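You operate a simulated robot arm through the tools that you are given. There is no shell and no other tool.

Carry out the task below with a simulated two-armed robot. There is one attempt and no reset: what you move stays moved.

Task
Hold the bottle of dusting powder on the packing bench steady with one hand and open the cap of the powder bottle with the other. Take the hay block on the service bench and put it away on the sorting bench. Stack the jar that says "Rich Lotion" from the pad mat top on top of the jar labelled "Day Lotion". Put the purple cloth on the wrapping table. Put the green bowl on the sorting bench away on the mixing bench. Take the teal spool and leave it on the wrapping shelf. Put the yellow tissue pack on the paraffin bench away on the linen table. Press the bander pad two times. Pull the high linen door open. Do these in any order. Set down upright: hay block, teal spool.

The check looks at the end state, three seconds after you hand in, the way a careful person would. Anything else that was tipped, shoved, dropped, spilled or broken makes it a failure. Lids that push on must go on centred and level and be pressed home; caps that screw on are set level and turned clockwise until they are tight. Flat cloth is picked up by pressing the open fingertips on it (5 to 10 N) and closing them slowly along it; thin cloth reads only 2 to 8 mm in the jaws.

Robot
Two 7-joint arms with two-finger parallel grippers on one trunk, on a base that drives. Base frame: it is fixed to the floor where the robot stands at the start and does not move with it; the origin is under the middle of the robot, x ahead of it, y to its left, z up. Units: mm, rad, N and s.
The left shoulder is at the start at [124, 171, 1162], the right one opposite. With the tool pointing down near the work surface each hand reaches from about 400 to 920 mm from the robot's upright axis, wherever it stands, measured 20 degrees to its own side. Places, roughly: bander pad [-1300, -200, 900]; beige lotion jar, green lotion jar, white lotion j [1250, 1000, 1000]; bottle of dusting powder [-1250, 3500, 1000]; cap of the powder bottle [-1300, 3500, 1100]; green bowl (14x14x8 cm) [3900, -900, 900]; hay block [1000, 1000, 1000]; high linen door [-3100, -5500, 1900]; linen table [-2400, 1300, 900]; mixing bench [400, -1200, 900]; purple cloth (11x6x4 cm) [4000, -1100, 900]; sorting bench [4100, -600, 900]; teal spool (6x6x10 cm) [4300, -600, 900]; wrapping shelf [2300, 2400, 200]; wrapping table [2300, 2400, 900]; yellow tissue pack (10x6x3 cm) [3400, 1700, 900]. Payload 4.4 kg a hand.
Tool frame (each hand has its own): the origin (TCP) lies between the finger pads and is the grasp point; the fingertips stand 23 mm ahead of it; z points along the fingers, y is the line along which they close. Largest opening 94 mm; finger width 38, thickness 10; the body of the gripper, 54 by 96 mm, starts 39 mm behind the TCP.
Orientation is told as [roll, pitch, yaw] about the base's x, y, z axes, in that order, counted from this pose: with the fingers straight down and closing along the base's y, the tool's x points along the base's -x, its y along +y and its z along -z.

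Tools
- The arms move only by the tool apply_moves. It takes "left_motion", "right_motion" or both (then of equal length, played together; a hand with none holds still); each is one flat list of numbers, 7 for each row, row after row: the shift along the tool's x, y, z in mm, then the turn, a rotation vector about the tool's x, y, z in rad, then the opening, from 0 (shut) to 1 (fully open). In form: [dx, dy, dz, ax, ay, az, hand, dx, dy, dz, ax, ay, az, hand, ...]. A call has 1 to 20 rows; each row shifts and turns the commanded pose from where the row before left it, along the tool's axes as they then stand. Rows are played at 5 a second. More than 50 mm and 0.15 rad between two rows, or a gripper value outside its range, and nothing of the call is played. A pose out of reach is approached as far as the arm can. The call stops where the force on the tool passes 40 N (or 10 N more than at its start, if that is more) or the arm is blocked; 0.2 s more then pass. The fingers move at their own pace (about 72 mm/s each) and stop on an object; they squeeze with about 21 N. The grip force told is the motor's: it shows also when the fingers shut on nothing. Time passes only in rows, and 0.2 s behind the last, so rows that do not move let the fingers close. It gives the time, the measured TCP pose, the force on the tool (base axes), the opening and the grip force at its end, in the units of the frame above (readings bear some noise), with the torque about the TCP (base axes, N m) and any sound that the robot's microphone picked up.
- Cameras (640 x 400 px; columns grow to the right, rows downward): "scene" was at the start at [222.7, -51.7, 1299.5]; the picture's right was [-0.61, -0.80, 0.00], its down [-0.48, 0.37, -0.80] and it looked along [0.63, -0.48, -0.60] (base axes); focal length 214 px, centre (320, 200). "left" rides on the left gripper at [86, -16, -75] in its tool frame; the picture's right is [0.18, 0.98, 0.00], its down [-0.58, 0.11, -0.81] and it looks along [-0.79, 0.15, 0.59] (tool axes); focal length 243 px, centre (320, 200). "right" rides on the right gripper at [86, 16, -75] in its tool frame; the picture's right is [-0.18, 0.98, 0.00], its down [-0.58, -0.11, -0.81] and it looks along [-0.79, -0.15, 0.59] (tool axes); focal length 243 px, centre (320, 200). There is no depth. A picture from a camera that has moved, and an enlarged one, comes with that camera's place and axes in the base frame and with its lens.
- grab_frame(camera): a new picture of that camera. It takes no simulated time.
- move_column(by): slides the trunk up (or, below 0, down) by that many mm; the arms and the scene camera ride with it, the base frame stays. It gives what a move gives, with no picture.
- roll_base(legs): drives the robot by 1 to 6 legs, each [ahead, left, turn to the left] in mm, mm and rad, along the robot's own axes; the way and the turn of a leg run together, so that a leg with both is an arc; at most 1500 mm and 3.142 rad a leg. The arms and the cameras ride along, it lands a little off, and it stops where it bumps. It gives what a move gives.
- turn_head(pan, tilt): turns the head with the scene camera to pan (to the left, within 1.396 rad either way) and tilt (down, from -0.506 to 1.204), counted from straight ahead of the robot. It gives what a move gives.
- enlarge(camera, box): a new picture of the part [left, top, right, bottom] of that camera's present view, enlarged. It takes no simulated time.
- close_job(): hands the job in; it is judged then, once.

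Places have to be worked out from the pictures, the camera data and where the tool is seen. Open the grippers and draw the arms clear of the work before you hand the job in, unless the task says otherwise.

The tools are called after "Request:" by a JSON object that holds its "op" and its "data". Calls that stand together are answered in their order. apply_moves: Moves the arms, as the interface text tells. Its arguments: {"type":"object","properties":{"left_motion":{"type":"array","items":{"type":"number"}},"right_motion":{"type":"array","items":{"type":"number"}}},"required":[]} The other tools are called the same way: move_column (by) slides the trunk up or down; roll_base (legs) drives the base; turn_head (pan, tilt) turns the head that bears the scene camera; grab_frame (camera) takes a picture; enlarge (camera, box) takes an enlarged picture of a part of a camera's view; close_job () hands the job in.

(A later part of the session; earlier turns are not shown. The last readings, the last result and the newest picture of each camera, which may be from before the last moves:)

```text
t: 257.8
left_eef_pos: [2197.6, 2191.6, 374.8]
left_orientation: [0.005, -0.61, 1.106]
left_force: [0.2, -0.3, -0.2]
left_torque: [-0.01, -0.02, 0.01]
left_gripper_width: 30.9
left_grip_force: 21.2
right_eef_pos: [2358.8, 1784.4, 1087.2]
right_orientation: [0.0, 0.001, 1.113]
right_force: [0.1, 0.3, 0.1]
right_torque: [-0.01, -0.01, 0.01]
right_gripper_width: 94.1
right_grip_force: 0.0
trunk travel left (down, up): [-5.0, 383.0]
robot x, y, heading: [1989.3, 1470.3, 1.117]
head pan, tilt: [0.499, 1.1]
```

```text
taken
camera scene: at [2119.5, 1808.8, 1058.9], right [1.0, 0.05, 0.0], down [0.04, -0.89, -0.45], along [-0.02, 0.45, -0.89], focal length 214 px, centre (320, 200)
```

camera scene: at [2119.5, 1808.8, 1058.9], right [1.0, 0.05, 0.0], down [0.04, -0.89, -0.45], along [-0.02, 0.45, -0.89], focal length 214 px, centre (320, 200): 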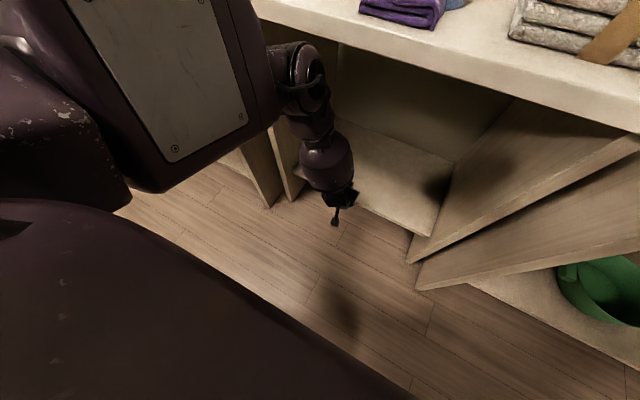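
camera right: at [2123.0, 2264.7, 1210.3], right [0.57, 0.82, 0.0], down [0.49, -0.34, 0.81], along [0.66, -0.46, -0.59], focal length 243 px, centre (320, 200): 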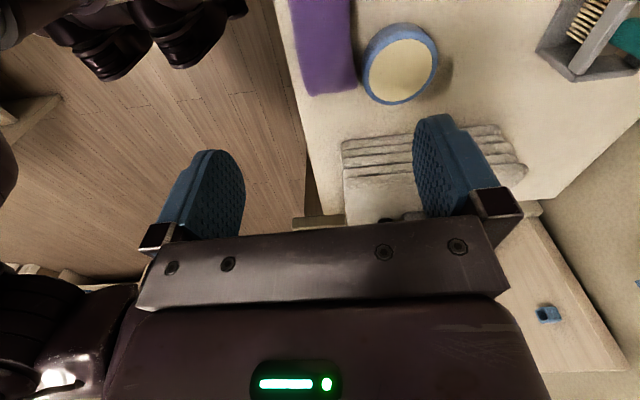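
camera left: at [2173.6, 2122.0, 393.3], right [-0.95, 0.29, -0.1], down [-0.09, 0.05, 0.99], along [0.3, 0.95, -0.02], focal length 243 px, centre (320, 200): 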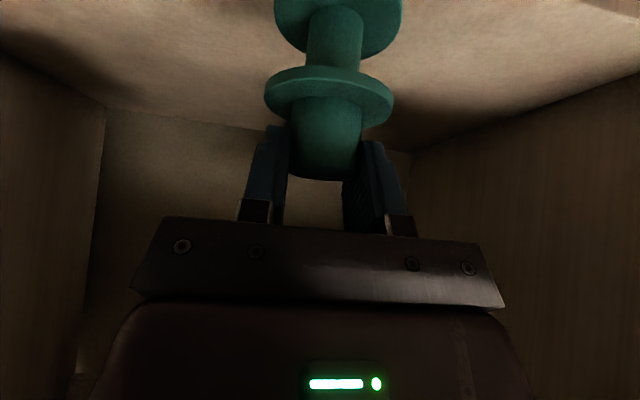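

The elbow (≈[2077,2111,870]) was touching the table edge. Extending the arm further forward lowers the elbow, so from here I extend ~128 mm forward over the shelf without driving, restoring the pitch too.

Request:
{"op": "apply_moves", "data": {"left_motion": [-26, 0, 18.6, 0, -0.018, 0, 0.2, -26, 0, 18.6, 0, 0, 0, 0.2, -26, 0, 18.6, 0, 0, 0, 0.2, -26, 0, 18.6, 0, 0, 0, 0.2, 0, 0, 0, 0, 0, 0, 0.2]}}

Request:
{"op": "grab_frame", "data": {"camera": "left"}}

Request:
{"op": "turn_head", "data": {"pan": 0.5, "tilt": 0.8}}

Request:
{"op": "grab_frame", "data": {"camera": "scene"}}

```text
t: 259.0
left_eef_pos: [2254.8, 2306.9, 376.7]
left_orientation: [0.004, -0.63, 1.108]
left_force: [0.2, -0.3, -1.0]
left_torque: [-0.01, -0.01, 0.01]
left_gripper_width: 30.9
left_grip_force: 20.5
right_eef_pos: [2357.8, 1784.1, 1086.9]
right_orientation: [0.001, 0.002, 1.112]
right_force: [0.2, -0.7, 0.3]
right_torque: [0.02, -0.04, -0.03]
right_gripper_width: 94.2
right_grip_force: 0.0
trunk travel left (down, up): [-5.0, 383.0]
robot x, y, heading: [1987.3, 1474.0, 1.117]
head pan, tilt: [0.499, 1.1]
```

```text
taken
camera left: at [2218.8, 2198.1, 385.7], right [-0.95, 0.31, -0.11], down [-0.1, 0.04, 0.99], along [0.31, 0.95, -0.01], focal length 243 px, centre (320, 200)
```

left: 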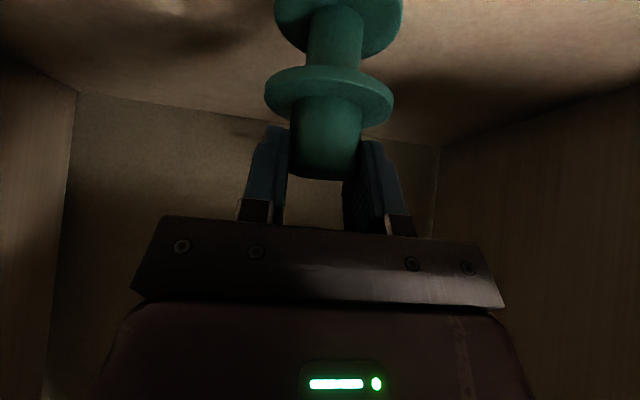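

```text
t: 259.8
left_eef_pos: [2255.3, 2307.0, 377.2]
left_orientation: [0.005, -0.63, 1.107]
left_force: [-0.6, -0.3, -1.2]
left_torque: [0.01, -0.01, 0.0]
left_gripper_width: 30.9
left_grip_force: 20.7
right_eef_pos: [2358.6, 1783.2, 1088.8]
right_orientation: [0.001, 0.002, 1.114]
right_force: [-0.4, 0.3, 0.5]
right_torque: [0.03, 0.0, 0.02]
right_gripper_width: 93.9
right_grip_force: 0.1
trunk travel left (down, up): [-5.0, 383.0]
robot x, y, heading: [1987.0, 1470.4, 1.116]
head pan, tilt: [0.499, 0.799]
```

```text
taken
camera scene: at [2118.7, 1826.2, 1080.5], right [1.0, 0.04, 0.0], down [0.03, -0.72, -0.7], along [-0.03, 0.7, -0.72], focal length 214 px, centre (320, 200)
```

scene: 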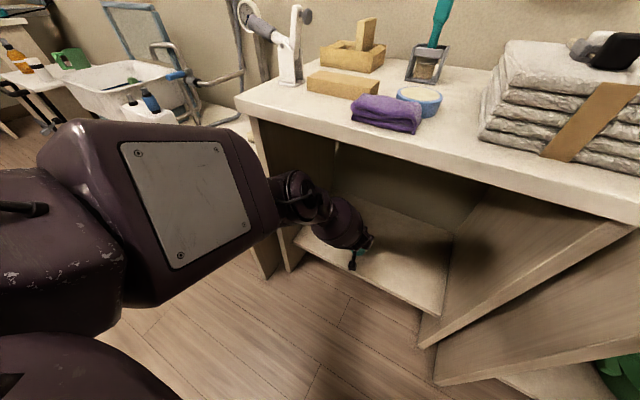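

The spool is now ~70 mm inside the shelf's front edge. I go 20 mm further in and start lowering gently.

Request:
{"op": "apply_moves", "data": {"left_motion": [-16.2, 0, 11.8, 0, 0, 0, 0.2, 5.9, 0, 8.1, 0, 0, 0, 0.2, 5.9, 0, 8.1, 0, 0, 0, 0.2, 0, 0, 0, 0, 0, 0, 0.2]}}

Request:
{"op": "grab_frame", "data": {"camera": "left"}}

Request:
{"op": "enlarge", "data": {"camera": "scene", "box": [260, 170, 460, 320]}}

```text
t: 260.8
left_eef_pos: [2263.4, 2324.7, 364.5]
left_orientation: [0.004, -0.63, 1.106]
left_force: [0.0, 0.5, 0.0]
left_torque: [-0.01, -0.01, -0.01]
left_gripper_width: 31.1
left_grip_force: 21.3
left hand out of reach, approached as far as the arm can: row 3
right_eef_pos: [2358.5, 1782.9, 1088.6]
right_orientation: [0.0, 0.001, 1.113]
right_force: [0.0, 0.5, -1.1]
right_torque: [0.01, 0.01, -0.01]
right_gripper_width: 94.0
right_grip_force: 0.1
trunk travel left (down, up): [-5.0, 383.0]
robot x, y, heading: [1989.1, 1473.5, 1.113]
head pan, tilt: [0.499, 0.799]
```

```text
taken
camera left: at [2227.1, 2215.5, 374.7], right [-0.95, 0.31, -0.11], down [-0.1, 0.04, 0.99], along [0.31, 0.95, -0.01], focal length 243 px, centre (320, 200)
```

left: 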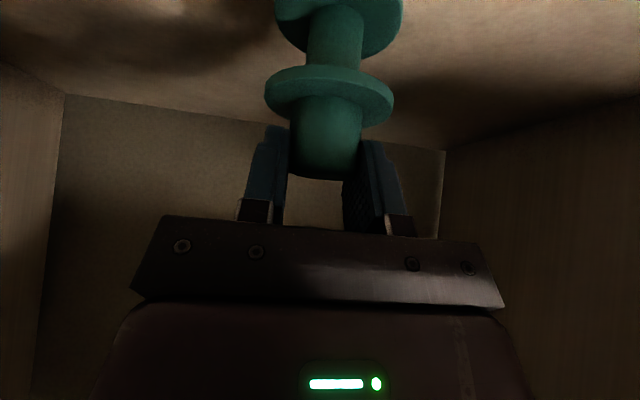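

```text
2.67 times, centred on (360, 245) of scene
camera zoom: at [2118.8, 1826.3, 1080.5], right [1.0, 0.04, 0.0], down [0.03, -0.72, -0.7], along [-0.03, 0.7, -0.72], focal length 572 px, centre (213, 80)
```

zoom: 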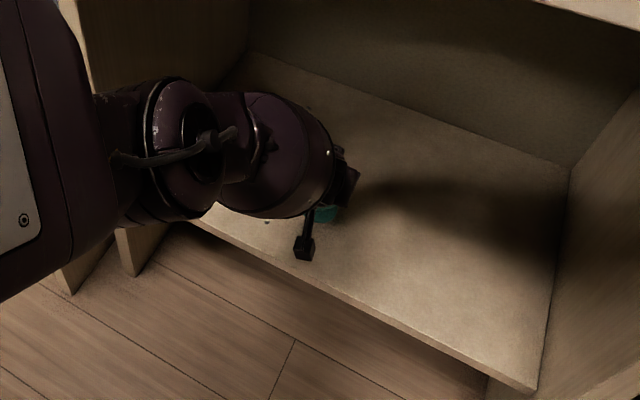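

At this reach limit I need to come back slightly to get lower. I pull back 35 mm and lower 28 mm, still ~55 mm inside the shelf edge.

Request:
{"op": "apply_moves", "data": {"left_motion": [14.2, 0, -10.3, 0, 0, 0, 0.2, 14.2, 0, -10.3, 0, 0, 0, 0.2, 8.3, 0, 11.3, 0, 0, 0, 0.2, 8.3, 0, 11.3, 0, 0, 0, 0.2, 0, 0, 0, 0, 0, 0, 0.2]}}

Request:
{"op": "grab_frame", "data": {"camera": "left"}}

Request:
{"op": "enlarge", "data": {"camera": "scene", "box": [260, 170, 460, 320]}}

```text
t: 262.0
left_eef_pos: [2251.1, 2295.3, 345.7]
left_orientation: [0.002, -0.64, 1.107]
left_force: [2.2, -0.4, 39.6]
left_torque: [0.0, -0.16, 0.0]
left_gripper_width: 31.1
left_grip_force: 20.6
right_eef_pos: [2357.7, 1779.2, 1090.0]
right_orientation: [0.0, -0.004, 1.111]
right_force: [-0.5, 0.5, -0.4]
right_torque: [0.0, 0.0, 0.01]
right_gripper_width: 94.0
right_grip_force: 0.0
trunk travel left (down, up): [-5.0, 383.0]
robot x, y, heading: [1984.2, 1471.6, 1.109]
head pan, tilt: [0.499, 0.799]
```

```text
taken
camera left: at [2214.5, 2186.9, 353.4], right [-0.95, 0.31, -0.11], down [-0.1, 0.03, 0.99], along [0.31, 0.95, 0.0], focal length 243 px, centre (320, 200)
```

left: 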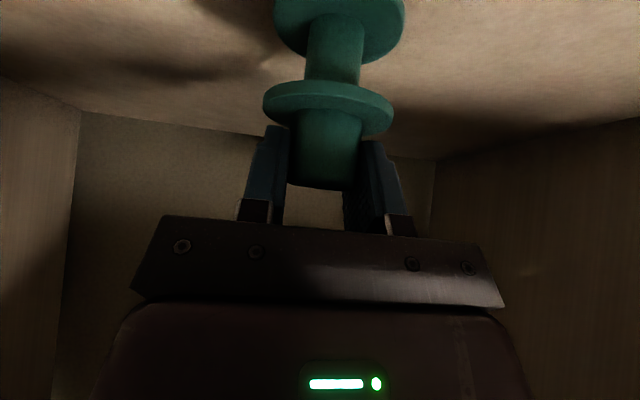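

```text
2.67 times, centred on (360, 245) of scene
camera zoom: at [2117.6, 1822.8, 1082.8], right [1.0, 0.04, 0.0], down [0.03, -0.71, -0.7], along [-0.03, 0.7, -0.71], focal length 572 px, centre (213, 80)
```

zoom: 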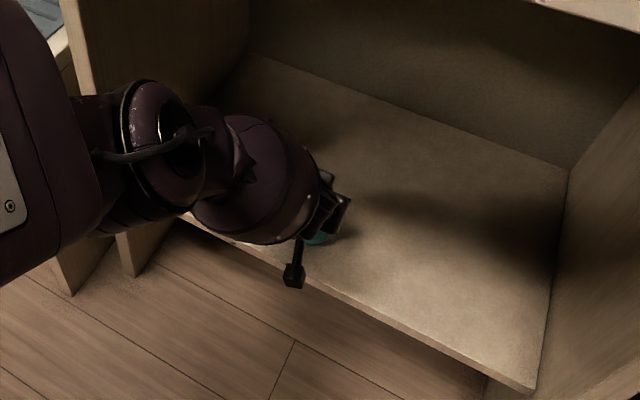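

Shelf contact (z≈250) with ~40 N — too firm. I relieve upward in small steps until the force is nearly gone.

Request:
{"op": "apply_moves", "data": {"left_motion": [-1.8, 0, -2.4, 0, 0, 0, 0.2, 0, 0, 0, 0, 0, 0, 0.2]}}

Request:
{"op": "apply_moves", "data": {"left_motion": [-1.8, 0, -2.4, 0, 0, 0, 0.2, 0, 0, 0, 0, 0, 0, 0.2]}}

```text
t: 262.6
left_eef_pos: [2248.5, 2293.9, 344.6]
left_orientation: [0.003, -0.638, 1.105]
left_force: [5.8, 6.5, 29.3]
left_torque: [0.58, -0.51, -0.01]
left_gripper_width: 30.7
left_grip_force: 21.1
right_eef_pos: [2357.7, 1780.3, 1089.4]
right_orientation: [0.0, -0.001, 1.115]
right_force: [0.5, -0.7, 0.5]
right_torque: [-0.01, 0.03, -0.01]
right_gripper_width: 94.2
right_grip_force: 0.1
trunk travel left (down, up): [-5.0, 383.0]
robot x, y, heading: [1989.7, 1473.2, 1.115]
head pan, tilt: [0.499, 0.799]
```

```text
t: 263.2
left_eef_pos: [2247.6, 2292.2, 346.0]
left_orientation: [0.003, -0.632, 1.107]
left_force: [3.0, 5.5, 22.6]
left_torque: [0.52, -0.29, -0.02]
left_gripper_width: 30.9
left_grip_force: 21.0
right_eef_pos: [2357.3, 1781.7, 1088.6]
right_orientation: [0.0, 0.003, 1.113]
right_force: [-0.2, 0.5, 0.7]
right_torque: [-0.03, -0.02, -0.03]
right_gripper_width: 94.1
right_grip_force: 0.0
trunk travel left (down, up): [-5.0, 383.0]
robot x, y, heading: [1983.8, 1471.0, 1.118]
head pan, tilt: [0.499, 0.799]
```

Request:
{"op": "apply_moves", "data": {"left_motion": [-1.8, 0, -2.4, 0, 0, 0, 0.2, 0, 0, 0, 0, 0, 0, 0.2]}}

Request:
{"op": "apply_moves", "data": {"left_motion": [-1.2, 0, -1.6, 0, 0, 0, 0.2, 0, 0, 0, 0, 0, 0, 0.2]}}

Request:
{"op": "grab_frame", "data": {"camera": "left"}}

```text
t: 263.8
left_eef_pos: [2248.3, 2290.4, 345.0]
left_orientation: [0.002, -0.629, 1.105]
left_force: [2.3, 1.5, 13.9]
left_torque: [0.2, -0.16, 0.01]
left_gripper_width: 30.9
left_grip_force: 21.4
right_eef_pos: [2358.1, 1781.5, 1088.5]
right_orientation: [0.0, 0.003, 1.113]
right_force: [0.5, -0.2, -0.3]
right_torque: [0.02, -0.01, 0.03]
right_gripper_width: 94.2
right_grip_force: 0.0
trunk travel left (down, up): [-5.0, 383.0]
robot x, y, heading: [1985.6, 1476.8, 1.116]
head pan, tilt: [0.499, 0.799]
```

```text
t: 264.4
left_eef_pos: [2246.8, 2290.4, 345.5]
left_orientation: [0.002, -0.627, 1.105]
left_force: [0.3, 0.1, 1.1]
left_torque: [-0.02, -0.02, 0.0]
left_gripper_width: 31.2
left_grip_force: 20.9
right_eef_pos: [2357.9, 1783.4, 1087.3]
right_orientation: [0.001, 0.002, 1.113]
right_force: [-0.1, 0.3, -0.3]
right_torque: [0.0, 0.0, -0.01]
right_gripper_width: 93.9
right_grip_force: 0.0
trunk travel left (down, up): [-5.0, 383.0]
robot x, y, heading: [1990.8, 1469.1, 1.118]
head pan, tilt: [0.499, 0.799]
```

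```text
taken
camera left: at [2210.8, 2181.8, 355.4], right [-0.95, 0.31, -0.11], down [-0.1, 0.05, 0.99], along [0.31, 0.95, -0.01], focal length 243 px, centre (320, 200)
```

left: 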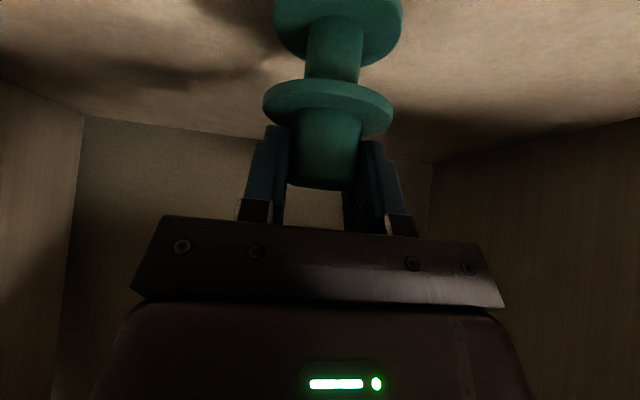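

Force is now ~1 N: the spool rests on the shelf, un-tilted in the hand. I open the fingers slowly.

Request:
{"op": "apply_moves", "data": {"left_motion": [0, 0, 0, 0, 0, 0, 0.335, 0, 0, 0, 0, 0, 0, 0.35, 0, 0, 0, 0, 0, 0, 0.38, 0, 0, 0, 0, 0, 0, 0.43, 0, 0, 0, 0, 0, 0, 0.5, 0, 0, 0, 0, 0, 0, 0.6, 0, 0, 0, 0, 0, 0, 0.75, 0, 0, 0, 0, 0, 0, 0.75]}}

Request:
{"op": "grab_frame", "data": {"camera": "left"}}

```text
t: 266.2
left_eef_pos: [2247.3, 2292.1, 347.5]
left_orientation: [0.003, -0.632, 1.107]
left_force: [-0.7, -0.4, 0.0]
left_torque: [0.0, 0.01, -0.05]
left_gripper_width: 70.4
left_grip_force: 0.1
right_eef_pos: [2359.0, 1783.5, 1088.7]
right_orientation: [0.0, 0.002, 1.115]
right_force: [0.3, 0.7, 0.7]
right_torque: [-0.01, 0.02, 0.03]
right_gripper_width: 94.1
right_grip_force: 0.2
trunk travel left (down, up): [-5.0, 383.0]
robot x, y, heading: [1987.7, 1464.6, 1.113]
head pan, tilt: [0.499, 0.799]
```

```text
taken
camera left: at [2211.5, 2183.7, 356.9], right [-0.95, 0.31, -0.11], down [-0.1, 0.04, 0.99], along [0.31, 0.95, -0.01], focal length 243 px, centre (320, 200)
```

left: 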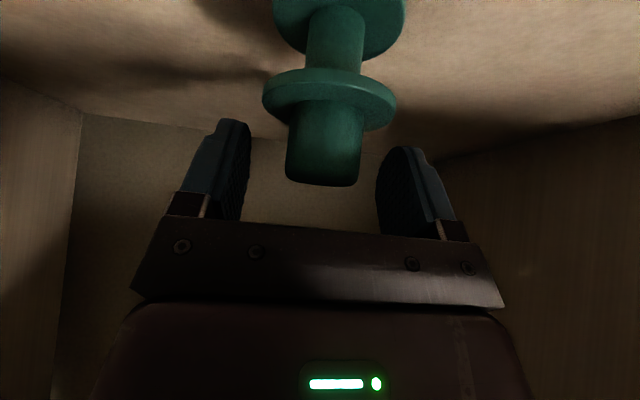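

Spool stands upright on the shelf. I open fully and retreat back along the approach axis.

Request:
{"op": "apply_moves", "data": {"left_motion": [0, 0, 0, 0, 0, 0, 1, 0, 0, -10, 0, 0, 0, 1, 0, 0, -20, 0, 0, 0, 1, 0, 0, -25, 0, 0, 0, 1, 0, 0, -25, 0, 0, 0, 1, 0, 0, 0, 0, 0, 0, 1]}}

Request:
{"op": "grab_frame", "data": {"camera": "left"}}

Request:
{"op": "enlarge", "data": {"camera": "scene", "box": [260, 170, 460, 320]}}

```text
t: 267.6
left_eef_pos: [2226.1, 2250.3, 413.0]
left_orientation: [0.003, -0.628, 1.107]
left_force: [-0.1, 0.0, -0.9]
left_torque: [-0.01, 0.04, -0.01]
left_gripper_width: 94.0
left_grip_force: 0.1
right_eef_pos: [2358.5, 1783.1, 1086.9]
right_orientation: [0.001, 0.002, 1.114]
right_force: [0.4, 0.2, 0.0]
right_torque: [0.0, -0.03, 0.04]
right_gripper_width: 94.1
right_grip_force: 0.1
trunk travel left (down, up): [-5.0, 383.0]
robot x, y, heading: [1985.6, 1472.5, 1.116]
head pan, tilt: [0.499, 0.799]
```

```text
taken
camera left: at [2190.5, 2141.5, 422.1], right [-0.95, 0.31, -0.11], down [-0.1, 0.04, 0.99], along [0.31, 0.95, -0.01], focal length 243 px, centre (320, 200)
```

left: 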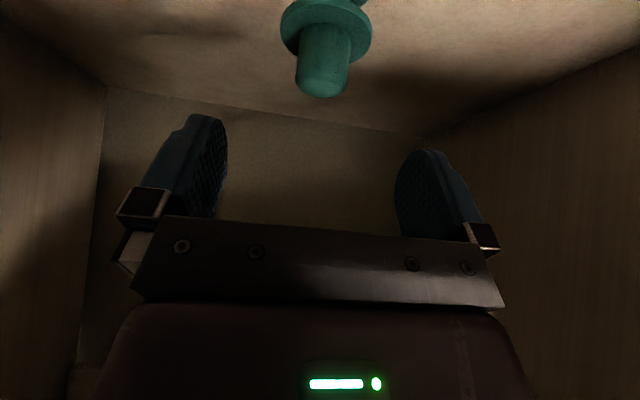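

```text
2.67 times, centred on (360, 245) of scene
camera zoom: at [2118.8, 1826.3, 1080.5], right [1.0, 0.04, 0.0], down [0.03, -0.72, -0.7], along [-0.03, 0.7, -0.72], focal length 572 px, centre (213, 80)
```

zoom: 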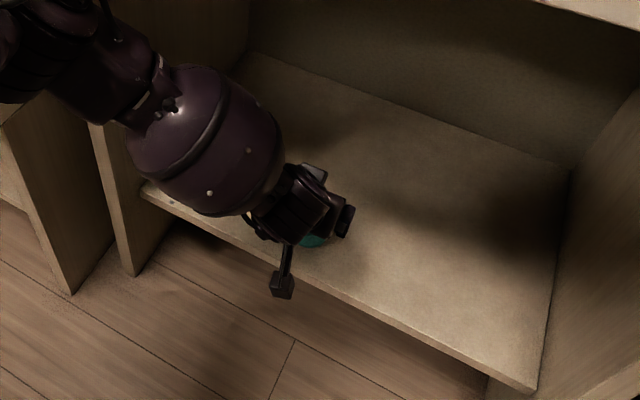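

Clear of the spool. I back the base away 330 mm so the whole arm is out from under the table.

Request:
{"op": "roll_base", "data": {"legs": [[-330, 0, 0]]}}

Request:
{"op": "turn_head", "data": {"pan": 0.1, "tilt": 0.7}}

Request:
{"op": "grab_frame", "data": {"camera": "scene"}}

Request:
{"op": "grab_frame", "data": {"camera": "left"}}

```text
t: 269.8
left_eef_pos: [2078.5, 1949.4, 412.5]
left_orientation: [0.004, -0.629, 1.107]
left_force: [0.5, 0.2, 0.1]
left_torque: [0.0, 0.02, 0.01]
left_gripper_width: 93.8
left_grip_force: 0.0
right_eef_pos: [2210.5, 1480.6, 1086.8]
right_orientation: [0.0, 0.002, 1.112]
right_force: [-0.1, -0.5, 0.1]
right_torque: [0.01, 0.0, 0.02]
right_gripper_width: 94.1
right_grip_force: 0.0
trunk travel left (down, up): [-5.0, 383.0]
robot x, y, heading: [1841.4, 1171.5, 1.112]
head pan, tilt: [0.499, 0.799]
```

```text
t: 270.7
left_eef_pos: [2078.8, 1948.9, 412.5]
left_orientation: [0.004, -0.629, 1.107]
left_force: [-1.1, 0.3, 0.2]
left_torque: [-0.03, -0.02, 0.0]
left_gripper_width: 94.1
left_grip_force: 0.1
right_eef_pos: [2211.6, 1481.6, 1086.9]
right_orientation: [-0.001, 0.001, 1.114]
right_force: [-0.1, 0.3, 0.4]
right_torque: [-0.01, 0.01, 0.0]
right_gripper_width: 94.3
right_grip_force: 0.1
trunk travel left (down, up): [-5.0, 383.0]
robot x, y, heading: [1840.0, 1169.3, 1.12]
head pan, tilt: [0.099, 0.7]
```

```text
taken
camera scene: at [2004.2, 1523.7, 1088.8], right [0.94, -0.35, 0.0], down [-0.22, -0.6, -0.76], along [0.27, 0.72, -0.64], focal length 214 px, centre (320, 200)
```

scene: 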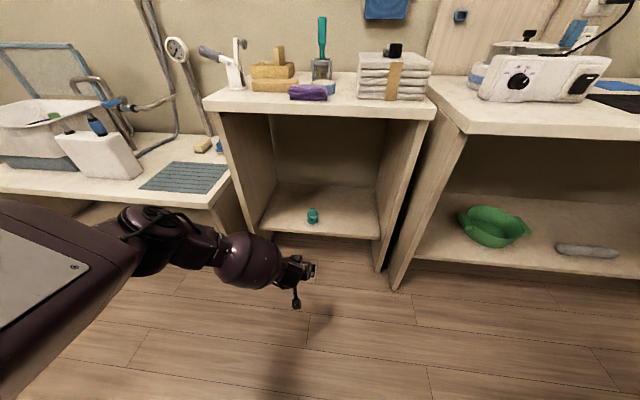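

```text
taken
camera left: at [2042.8, 1840.0, 422.0], right [-0.95, 0.3, -0.11], down [-0.1, 0.04, 0.99], along [0.31, 0.95, -0.01], focal length 243 px, centre (320, 200)
```

left: 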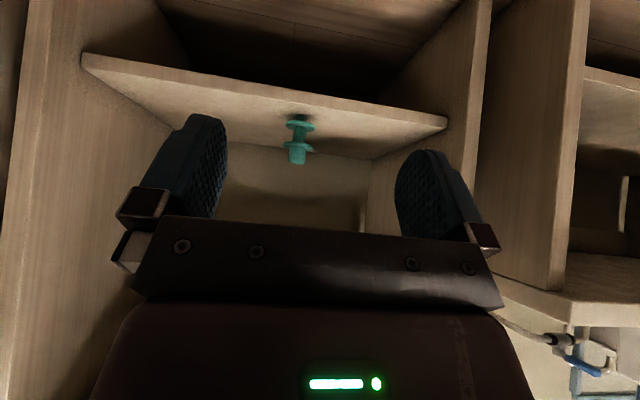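

Request:
{"op": "enlarge", "data": {"camera": "left", "box": [220, 80, 380, 200]}}

Request:
{"op": "enlarge", "data": {"camera": "scene", "box": [200, 60, 440, 260]}}

```text
3.33 times, centred on (300, 140) of left
camera zoom: at [2042.8, 1840.0, 422.0], right [-0.95, 0.3, -0.11], down [-0.1, 0.04, 0.99], along [0.31, 0.95, -0.01], focal length 809 px, centre (387, 400)
```

zoom: 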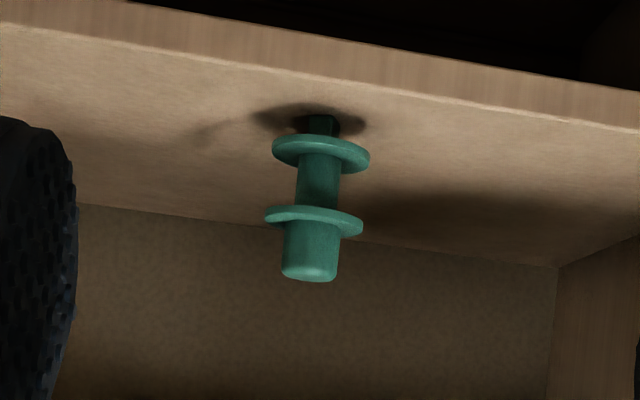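

```text
2.00 times, centred on (320, 160) of scene
camera zoom: at [2004.2, 1523.7, 1088.8], right [0.94, -0.35, 0.0], down [-0.22, -0.6, -0.76], along [0.27, 0.72, -0.64], focal length 429 px, centre (320, 280)
```

zoom: 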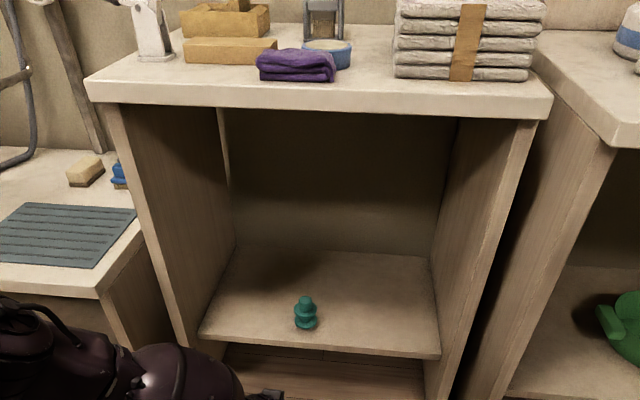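

Spool stands upright on the wrapping shelf, and the cloth is in place on the table. I raise the trunk and bring the left arm back up.

Request:
{"op": "move_column", "data": {"by": 170}}

Request:
{"op": "apply_moves", "data": {"left_motion": [-26.5, 0, -36.4, 0, 0, 0, 1, -26.5, 0, -36.4, 0, 0, 0, 1, -26.5, 0, -36.4, 0, 0, 0, 1, -26.5, 0, -36.4, 0, 0, 0, 1, -26.5, 0, -36.4, 0, 0, 0, 1, -26.5, 0, -36.4, 0, 0, 0, 1, -26.5, 0, -36.4, 0, 0, 0, 1, -26.5, 0, -36.4, 0, 0, 0, 1, -26.5, 0, -36.4, 0, 0, 0, 1, -26.5, 0, -36.4, 0, 0, 0, 1, -26.5, 0, -36.4, 0, 0, 0, 1, -26.5, 0, -36.4, 0, 0, 0, 1, 0, 0, 0, 0, 0, 0, 1]}}

Request:
{"op": "grab_frame", "data": {"camera": "scene"}}

```text
t: 272.6
left_eef_pos: [2086.1, 1962.8, 616.1]
left_orientation: [0.003, -0.679, 1.108]
left_force: [0.7, -0.3, -0.1]
left_torque: [0.04, -0.01, -0.02]
left_gripper_width: 93.9
left_grip_force: 0.0
right_eef_pos: [2211.4, 1482.2, 1257.3]
right_orientation: [0.001, 0.006, 1.114]
right_force: [0.6, 1.2, -0.3]
right_torque: [-0.01, 0.04, 0.04]
right_gripper_width: 93.9
right_grip_force: 0.1
trunk travel left (down, up): [-175.0, 213.0]
robot x, y, heading: [1838.0, 1170.1, 1.119]
head pan, tilt: [0.099, 0.7]
```

```text
t: 275.4
left_eef_pos: [2074.2, 1937.9, 1158.2]
left_orientation: [0.003, -0.681, 1.107]
left_force: [-0.3, 0.2, 0.1]
left_torque: [-0.02, -0.02, 0.0]
left_gripper_width: 94.1
left_grip_force: 0.0
right_eef_pos: [2209.8, 1481.8, 1257.7]
right_orientation: [0.0, 0.003, 1.115]
right_force: [-0.1, -0.1, -0.6]
right_torque: [0.0, 0.01, 0.03]
right_gripper_width: 94.0
right_grip_force: 0.1
trunk travel left (down, up): [-175.0, 213.0]
robot x, y, heading: [1839.9, 1169.7, 1.122]
head pan, tilt: [0.099, 0.7]
```

```text
taken
camera scene: at [1938.1, 1388.4, 1294.8], right [0.94, -0.35, 0.0], down [-0.22, -0.6, -0.76], along [0.27, 0.72, -0.64], focal length 214 px, centre (320, 200)
```

scene: 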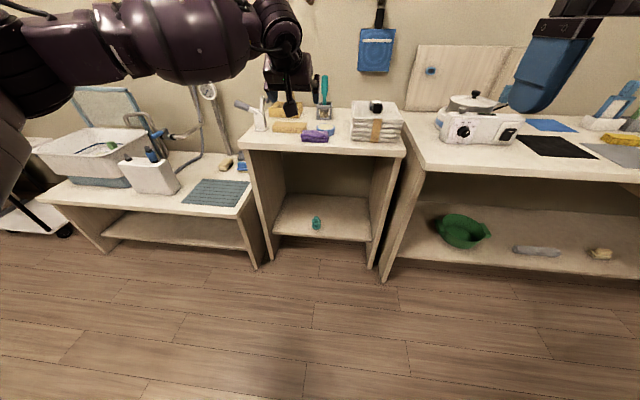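

Both placed objects look good. I neutralise the arms, then slide right along the aisle to the paraffin bench for the yellow tissue pack.

Request:
{"op": "apply_moves", "data": {"left_motion": [0, 0, 0, 0, 0.136, 0, 1, 0, 0, 0, 0, 0.136, 0, 1, 0, 0, 0, 0, 0.136, 0, 1, 0, 0, 0, 0, 0.136, 0, 1, 0, 0, 0, 0, 0.136, 0, 1, 45, 8, 0, 0, 0, 0, 1, 45, 8, 0, 0, 0, 0, 1, 45, 8, 0, 0, 0, 0, 1, 45, 8, 0, 0, 0, 0, 1, 45, 8, 0, 0, 0, 0, 1, 45, 8, 0, 0, 0, 0, 1, 45, 8, 0, 0, 0, 0, 1, 0, 0, 0, 0, 0, 0, 1], "right_motion": [0, 0, 10, 0, 0, 0, 1, 0, 0, 10, 0, 0, 0, 1, 0, 0, 10, 0, 0, 0, 1, 0, 0, 10, 0, 0, 0, 1, 0, 0, 10, 0, 0, 0, 1, 0, 0, 10, 0, 0, 0, 1, 0, 0, 10, 0, 0, 0, 1, 0, 0, 10, 0, 0, 0, 1, 0, 0, 10, 0, 0, 0, 1, 0, 0, 10, 0, 0, 0, 1, 0, 0, 10, 0, 0, 0, 1, 0, 0, 0, 0, 0, 0, 1, 0, 0, 0, 0, 0, 0, 1]}}

Request:
{"op": "roll_base", "data": {"legs": [[0, -650, 0], [0, -600, 0]]}}

Request:
{"op": "turn_head", "data": {"pan": 0.0, "tilt": 0.45}}

Request:
{"op": "grab_frame", "data": {"camera": "scene"}}

```text
t: 278.2
left_eef_pos: [1886.1, 1678.6, 1156.4]
left_orientation: [0.003, -0.002, 1.111]
left_force: [-0.2, 0.6, 0.0]
left_torque: [0.02, 0.0, 0.0]
left_gripper_width: 93.9
left_grip_force: 0.1
right_eef_pos: [2211.6, 1480.3, 1146.2]
right_orientation: [-0.001, 0.004, 1.112]
right_force: [-0.2, -0.3, 0.1]
right_torque: [-0.01, -0.01, 0.01]
right_gripper_width: 93.9
right_grip_force: 0.1
trunk travel left (down, up): [-175.0, 213.0]
robot x, y, heading: [1840.3, 1170.6, 1.121]
head pan, tilt: [0.099, 0.7]
```

```text
t: 289.6
left_eef_pos: [3001.6, 1130.7, 1156.3]
left_orientation: [0.004, -0.003, 1.096]
left_force: [-0.1, 0.1, 0.2]
left_torque: [0.0, 0.02, -0.01]
left_gripper_width: 94.1
left_grip_force: 0.1
right_eef_pos: [3326.4, 929.3, 1148.2]
right_orientation: [0.0, 0.002, 1.1]
right_force: [0.1, 0.2, 0.5]
right_torque: [0.02, 0.0, -0.01]
right_gripper_width: 93.9
right_grip_force: 0.1
trunk travel left (down, up): [-175.0, 213.0]
robot x, y, heading: [2950.9, 618.8, 1.107]
head pan, tilt: [0.099, 0.7]
```

```text
t: 290.3
left_eef_pos: [3000.8, 1130.5, 1157.1]
left_orientation: [0.003, -0.002, 1.095]
left_force: [-0.1, 0.4, 0.5]
left_torque: [-0.03, 0.03, 0.0]
left_gripper_width: 94.1
left_grip_force: 0.2
right_eef_pos: [3325.1, 928.8, 1148.3]
right_orientation: [0.0, 0.002, 1.1]
right_force: [-0.4, -0.1, -0.1]
right_torque: [-0.01, 0.01, 0.0]
right_gripper_width: 93.9
right_grip_force: 0.0
trunk travel left (down, up): [-175.0, 213.0]
robot x, y, heading: [2951.0, 624.0, 1.103]
head pan, tilt: [0.0, 0.45]
```

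```text
taken
camera scene: at [3061.8, 842.4, 1317.3], right [0.89, -0.45, 0.0], down [-0.2, -0.39, -0.9], along [0.41, 0.8, -0.44], focal length 214 px, centre (320, 200)
```

scene: 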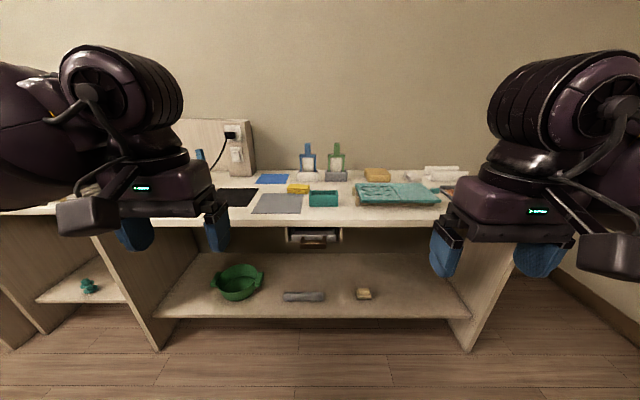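

I zoom on the yellow items on the paraffin bench.

Request:
{"op": "enlarge", "data": {"camera": "scene", "box": [240, 150, 460, 230]}}

Request:
{"op": "enlarge", "data": {"camera": "scene", "box": [40, 250, 160, 310]}}

```text
2.91 times, centred on (350, 190) of scene
camera zoom: at [3061.8, 842.4, 1317.3], right [0.89, -0.45, 0.0], down [-0.2, -0.39, -0.9], along [0.41, 0.8, -0.44], focal length 624 px, centre (233, 229)
```

zoom: 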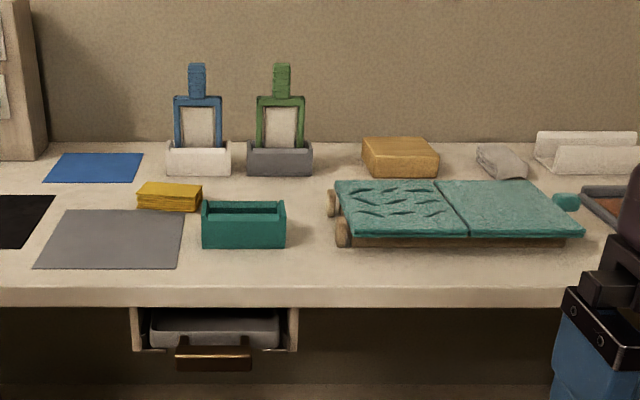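

```text
5.33 times, centred on (100, 280) of scene
camera zoom: at [3061.8, 842.4, 1317.3], right [0.89, -0.45, 0.0], down [-0.2, -0.39, -0.9], along [0.41, 0.8, -0.44], focal length 1144 px, centre (1493, -227)
```

zoom: 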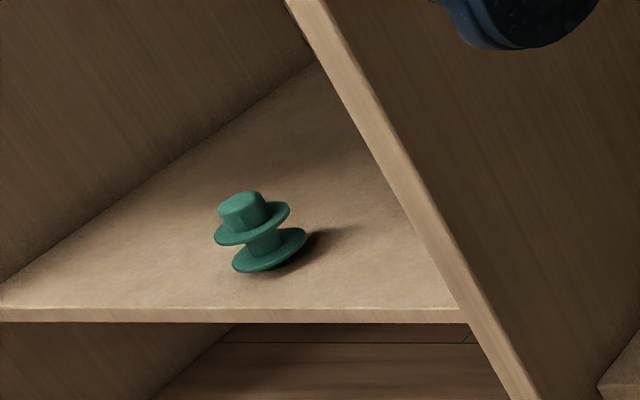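

The layered yellow pack at ≈[3391,1734] is the tissue pack. I drive up to the bench.

Request:
{"op": "roll_base", "data": {"legs": [[530, 0, 0.012]]}}

Request:
{"op": "turn_head", "data": {"pan": 0.15, "tilt": 0.75}}

Request:
{"op": "grab_frame", "data": {"camera": "scene"}}

Request:
{"op": "grab_frame", "data": {"camera": "left"}}

```text
t: 293.4
left_eef_pos: [3230.6, 1608.3, 1157.5]
left_orientation: [0.004, -0.002, 1.11]
left_force: [0.8, 0.4, 0.1]
left_torque: [-0.01, 0.05, -0.02]
left_gripper_width: 93.7
left_grip_force: 0.0
right_eef_pos: [3557.0, 1410.7, 1148.8]
right_orientation: [0.0, 0.0, 1.114]
right_force: [-0.4, 0.7, 0.1]
right_torque: [-0.03, 0.01, 0.03]
right_gripper_width: 94.1
right_grip_force: 0.1
trunk travel left (down, up): [-175.0, 213.0]
robot x, y, heading: [3188.3, 1099.3, 1.114]
head pan, tilt: [0.0, 0.45]
```

```text
t: 294.2
left_eef_pos: [3231.1, 1608.9, 1156.4]
left_orientation: [0.003, -0.001, 1.11]
left_force: [1.1, -0.1, -0.6]
left_torque: [-0.02, 0.02, -0.02]
left_gripper_width: 94.2
left_grip_force: 0.1
right_eef_pos: [3556.6, 1410.1, 1148.1]
right_orientation: [0.0, 0.003, 1.115]
right_force: [0.3, -0.1, 0.0]
right_torque: [0.03, -0.01, -0.01]
right_gripper_width: 93.7
right_grip_force: 0.0
trunk travel left (down, up): [-175.0, 213.0]
robot x, y, heading: [3187.2, 1100.2, 1.112]
head pan, tilt: [0.15, 0.75]
```

```text
taken
camera scene: at [3279.7, 1317.4, 1291.0], right [0.95, -0.3, 0.0], down [-0.2, -0.65, -0.73], along [0.22, 0.7, -0.68], focal length 214 px, centre (320, 200)
```

scene: 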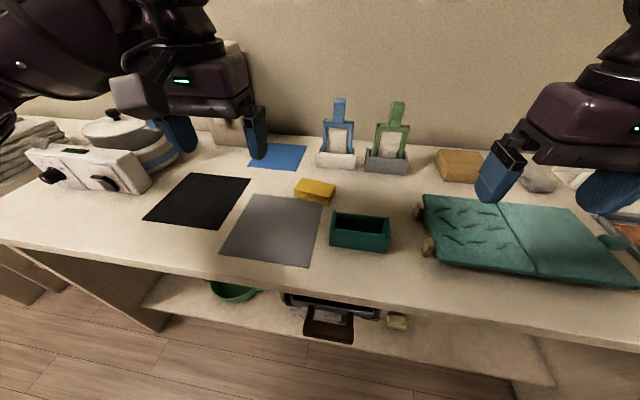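

```text
taken
camera left: at [3206.8, 1523.8, 1231.2], right [-0.96, 0.27, 0.0], down [0.16, 0.57, 0.81], along [0.22, 0.78, -0.59], focal length 243 px, centre (320, 200)
```

left: 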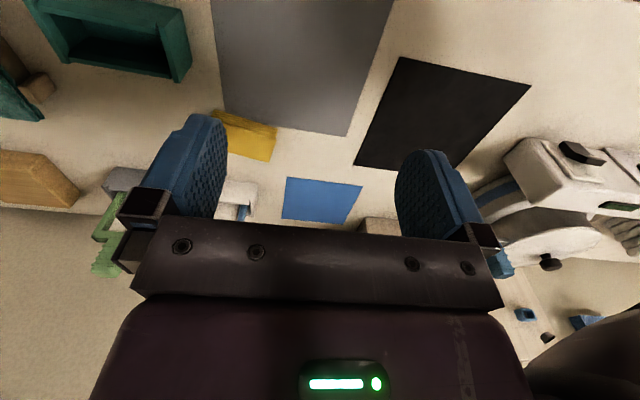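

Request:
{"op": "enlarge", "data": {"camera": "scene", "box": [270, 160, 370, 235]}}

Request:
{"op": "enlarge", "data": {"camera": "left", "box": [180, 90, 300, 180]}}

```text
5.33 times, centred on (320, 198) of scene
camera zoom: at [3279.7, 1317.4, 1291.0], right [0.95, -0.3, 0.0], down [-0.2, -0.65, -0.73], along [0.22, 0.7, -0.68], focal length 1144 px, centre (320, 213)
```

zoom: 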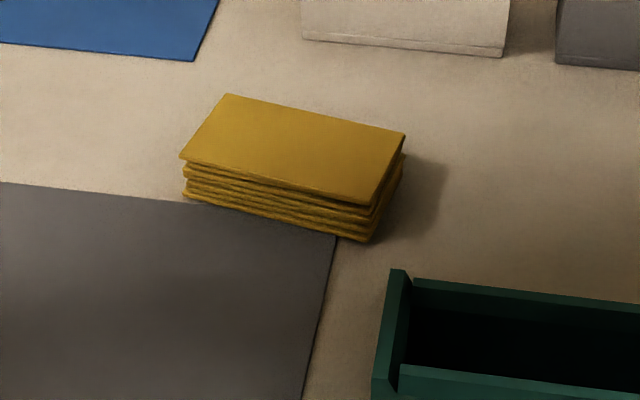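

```text
4.44 times, centred on (240, 135) of left
camera zoom: at [3206.8, 1523.8, 1231.2], right [-0.96, 0.27, 0.0], down [0.16, 0.57, 0.81], along [0.22, 0.78, -0.59], focal length 1078 px, centre (676, 489)
```

zoom: 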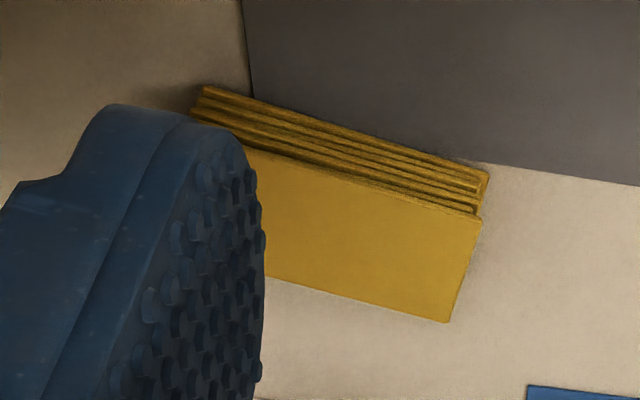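

Pack centre ≈[3401,1743], ~98×57×28 mm, short axis at ≈51.5°. I move the left hand above it and rotate so the jaws close across its short side.

Request:
{"op": "apply_moves", "data": {"left_motion": [-39, -18.5, 0, 0, 0, 0, 1, -39, -18.5, 0, 0, 0, 0, 1, -39, -18.5, 0, 0, 0, 0, 1, -39, -18.5, 0, 0, 0, 0, 1, -39, -18.5, 0, 0, 0, 0, 1, 0, 0, 0, 0, 0, -0.136, 1, 0, 0, 0, 0, 0, -0.136, 1, 0, 0, 0, 0, 0, -0.136, 1, 0, 0, 0, 0, 0, -0.136, 1, 0, 0, 0, 0, 0, -0.136, 1, 0, 0, 0, 0, 0, -0.136, 1, 0, 0, 0, 0, 0, -0.136, 1, 0, 0, 0, 0, 0, -0.136, 1, 0, 0, 0, 0, 0, -0.136, 1, 0, 0, 0, 0, 0, -0.136, 1, 0, 0, 0, 0, 0, 0, 1]}}

Request:
{"op": "grab_frame", "data": {"camera": "left"}}

Request:
{"op": "grab_frame", "data": {"camera": "scene"}}

```text
t: 297.6
left_eef_pos: [3399.8, 1741.2, 1157.5]
left_orientation: [-0.002, -0.005, 2.474]
left_force: [-0.9, 0.3, 0.2]
left_torque: [-0.02, 0.0, 0.02]
left_gripper_width: 94.0
left_grip_force: 0.1
right_eef_pos: [3556.6, 1411.2, 1148.1]
right_orientation: [0.0, 0.002, 1.115]
right_force: [-0.4, -0.8, 0.9]
right_torque: [0.0, -0.02, 0.01]
right_gripper_width: 93.7
right_grip_force: 0.0
trunk travel left (down, up): [-175.0, 213.0]
robot x, y, heading: [3186.9, 1099.5, 1.111]
head pan, tilt: [0.15, 0.75]
```

```text
taken
camera left: at [3477.8, 1700.8, 1232.1], right [-0.47, -0.88, 0.0], down [-0.52, 0.27, 0.81], along [-0.71, 0.38, -0.59], focal length 243 px, centre (320, 200)
```

left: 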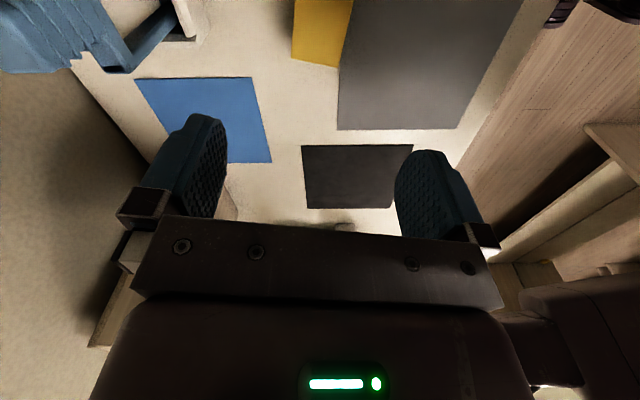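

```text
taken
camera scene: at [3279.6, 1317.4, 1290.9], right [0.95, -0.3, 0.0], down [-0.2, -0.65, -0.73], along [0.22, 0.7, -0.68], focal length 214 px, centre (320, 200)
```

scene: 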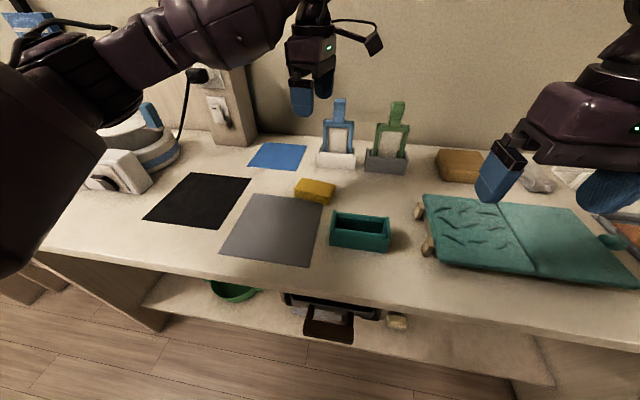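

Rotation is right and the pack is below the hand. I descend to re-check alignment.

Request:
{"op": "apply_moves", "data": {"left_motion": [0, 0, 45, 0, 0, 0, 1, 0, 0, 45, 0, 0, 0, 1, 0, 0, 45, 0, 0, 0, 1, 0, 0, 0, 0, 0, 0, 1]}}

Request:
{"op": "grab_frame", "data": {"camera": "left"}}

Request:
{"op": "enlarge", "data": {"camera": "scene", "box": [240, 80, 400, 220]}}

```text
t: 298.6
left_eef_pos: [3400.3, 1743.5, 1024.6]
left_orientation: [-0.005, -0.004, 2.47]
left_force: [-0.2, -0.4, 0.7]
left_torque: [-0.04, -0.01, 0.02]
left_gripper_width: 93.8
left_grip_force: 0.0
right_eef_pos: [3556.2, 1410.8, 1149.0]
right_orientation: [0.001, 0.002, 1.115]
right_force: [0.0, -0.7, 0.3]
right_torque: [0.0, -0.01, 0.02]
right_gripper_width: 94.1
right_grip_force: 0.0
trunk travel left (down, up): [-175.0, 213.0]
robot x, y, heading: [3188.0, 1101.5, 1.117]
head pan, tilt: [0.15, 0.75]
```

```text
taken
camera left: at [3477.7, 1701.9, 1098.8], right [-0.47, -0.88, 0.0], down [-0.52, 0.27, 0.81], along [-0.71, 0.38, -0.59], focal length 243 px, centre (320, 200)
```

left: 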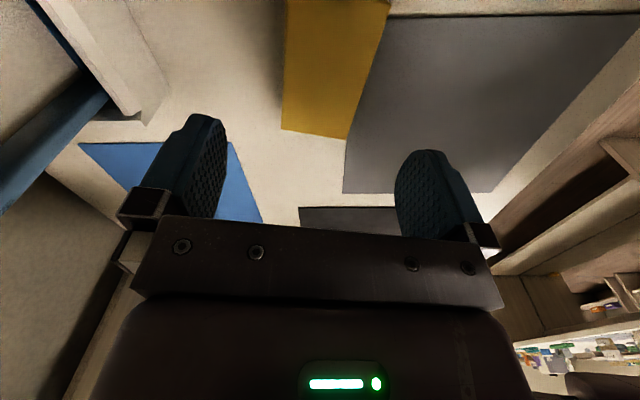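

```text
2.86 times, centred on (320, 150) of scene
camera zoom: at [3279.4, 1316.7, 1291.2], right [0.95, -0.3, 0.0], down [-0.2, -0.65, -0.73], along [0.22, 0.7, -0.68], focal length 613 px, centre (320, 343)
```

zoom: 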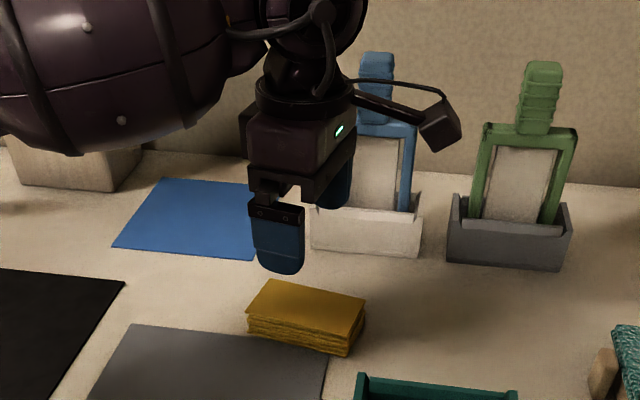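

Centre offset is only +4 mm across the pack. I correct and descend to just above the bench.

Request:
{"op": "apply_moves", "data": {"left_motion": [0, 4, 30, 0, 0, 0, 1, 0, 0, 35, 0, 0, 0, 1, 0, 0, 25, 0, 0, 0, 1, 0, 0, 9, 0, 0, 0, 1, 0, 0, 0, 0, 0, 0, 1]}}

Request:
{"op": "grab_frame", "data": {"camera": "left"}}

Request:
{"op": "enlarge", "data": {"camera": "scene", "box": [240, 80, 400, 220]}}

```text
t: 299.8
left_eef_pos: [3397.1, 1739.9, 924.7]
left_orientation: [-0.004, -0.003, 2.472]
left_force: [-0.3, 1.7, 9.8]
left_torque: [-0.45, 0.18, 0.03]
left_gripper_width: 93.4
left_grip_force: 0.2
right_eef_pos: [3556.8, 1409.3, 1148.8]
right_orientation: [0.002, 0.003, 1.116]
right_force: [0.2, 0.6, -0.2]
right_torque: [0.01, 0.02, -0.01]
right_gripper_width: 93.8
right_grip_force: 0.0
trunk travel left (down, up): [-175.0, 213.0]
robot x, y, heading: [3184.4, 1098.3, 1.117]
head pan, tilt: [0.15, 0.75]
```

```text
taken
camera left: at [3475.1, 1699.8, 999.8], right [-0.47, -0.88, 0.0], down [-0.52, 0.27, 0.81], along [-0.71, 0.38, -0.59], focal length 243 px, centre (320, 200)
```

left: 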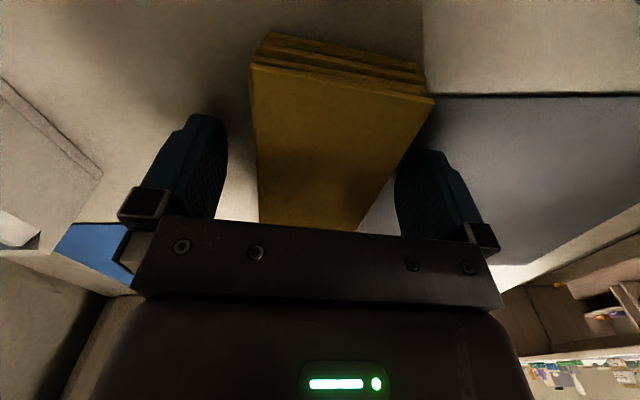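

```text
2.86 times, centred on (320, 150) of scene
camera zoom: at [3279.2, 1316.7, 1291.3], right [0.95, -0.3, 0.0], down [-0.2, -0.65, -0.73], along [0.22, 0.7, -0.68], focal length 613 px, centre (320, 343)
```

zoom: 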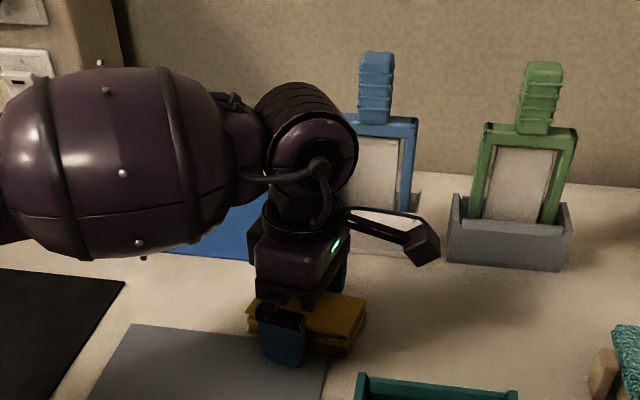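

Tips just touch the bench (10 N); I raise 2.5 mm and close slowly on the pack.

Request:
{"op": "apply_moves", "data": {"left_motion": [0, 1, -2.5, 0, 0, 0, 1, 0, 0, 0, 0, 0, 0, 0.85, 0, 0, 0, 0, 0, 0, 0.75, 0, 0, 0, 0, 0, 0, 0.65, 0, 0, 0, 0, 0, 0, 0.55, 0, 0, 0, 0, 0, 0, 0.4, 0, 0, 0, 0, 0, 0, 0.2, 0, 0, 0, 0, 0, 0, 0.2, 0, 0, 0, 0, 0, 0, 0.2]}}

Request:
{"op": "grab_frame", "data": {"camera": "left"}}

```text
t: 301.8
left_eef_pos: [3397.5, 1740.5, 925.3]
left_orientation: [-0.001, -0.004, 2.469]
left_force: [-1.0, 0.5, 0.1]
left_torque: [-0.02, 0.0, -0.02]
left_gripper_width: 57.2
left_grip_force: 21.4
right_eef_pos: [3556.7, 1410.7, 1148.3]
right_orientation: [0.002, 0.002, 1.117]
right_force: [-0.6, -0.1, -0.2]
right_torque: [0.01, 0.0, 0.02]
right_gripper_width: 94.1
right_grip_force: 0.0
trunk travel left (down, up): [-175.0, 213.0]
robot x, y, heading: [3185.3, 1103.9, 1.115]
head pan, tilt: [0.15, 0.75]
```

```text
taken
camera left: at [3474.1, 1698.8, 1000.4], right [-0.47, -0.88, 0.0], down [-0.52, 0.27, 0.81], along [-0.71, 0.38, -0.59], focal length 243 px, centre (320, 200)
```

left: 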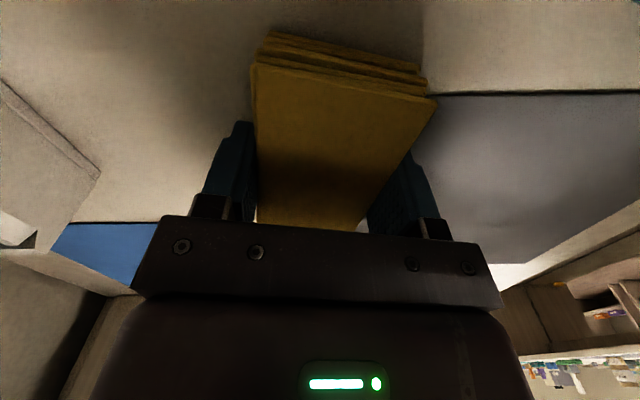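

Gripped at 57 mm. I lift it straight up and verify.

Request:
{"op": "apply_moves", "data": {"left_motion": [0, 0, -15, 0, 0, 0, 0.2, 0, 0, -30, 0, 0, 0, 0.2, 0, 0, -40, 0, 0, 0, 0.2, 0, 0, -45, 0, 0, 0, 0.2, 0, 0, -45, 0, 0, 0, 0.2, 0, 0, -45, 0, 0, 0, 0.2, 0, 0, 0, 0, 0, 0, 0.2]}}

Request:
{"op": "grab_frame", "data": {"camera": "left"}}

Request:
{"op": "grab_frame", "data": {"camera": "scene"}}

```text
t: 303.4
left_eef_pos: [3396.3, 1737.2, 1145.3]
left_orientation: [-0.001, -0.005, 2.47]
left_force: [0.4, -0.6, -1.0]
left_torque: [-0.02, -0.02, -0.02]
left_gripper_width: 57.3
left_grip_force: 20.9
right_eef_pos: [3557.3, 1412.0, 1147.1]
right_orientation: [0.0, 0.005, 1.116]
right_force: [-0.2, -0.3, -1.1]
right_torque: [-0.03, -0.02, 0.02]
right_gripper_width: 94.1
right_grip_force: 0.0
trunk travel left (down, up): [-175.0, 213.0]
robot x, y, heading: [3186.7, 1096.5, 1.119]
head pan, tilt: [0.15, 0.75]
```

```text
taken
camera left: at [3474.1, 1697.2, 1220.0], right [-0.47, -0.88, 0.0], down [-0.52, 0.27, 0.81], along [-0.71, 0.38, -0.59], focal length 243 px, centre (320, 200)
```

left: 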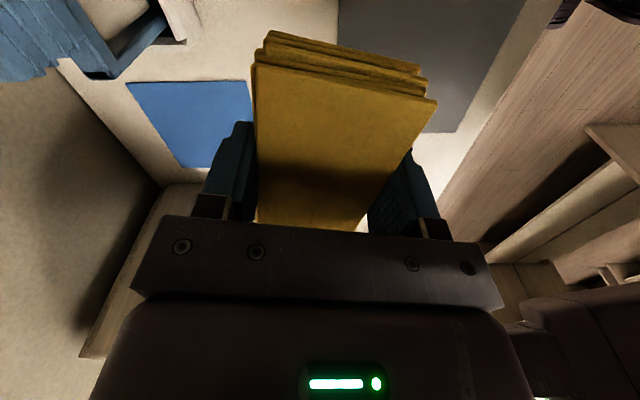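

```text
taken
camera scene: at [3279.8, 1318.2, 1290.5], right [0.95, -0.3, 0.0], down [-0.2, -0.65, -0.73], along [0.22, 0.7, -0.68], focal length 214 px, centre (320, 200)
```

scene: 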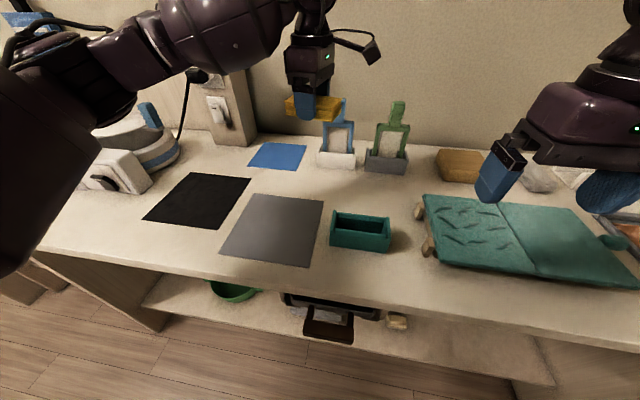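

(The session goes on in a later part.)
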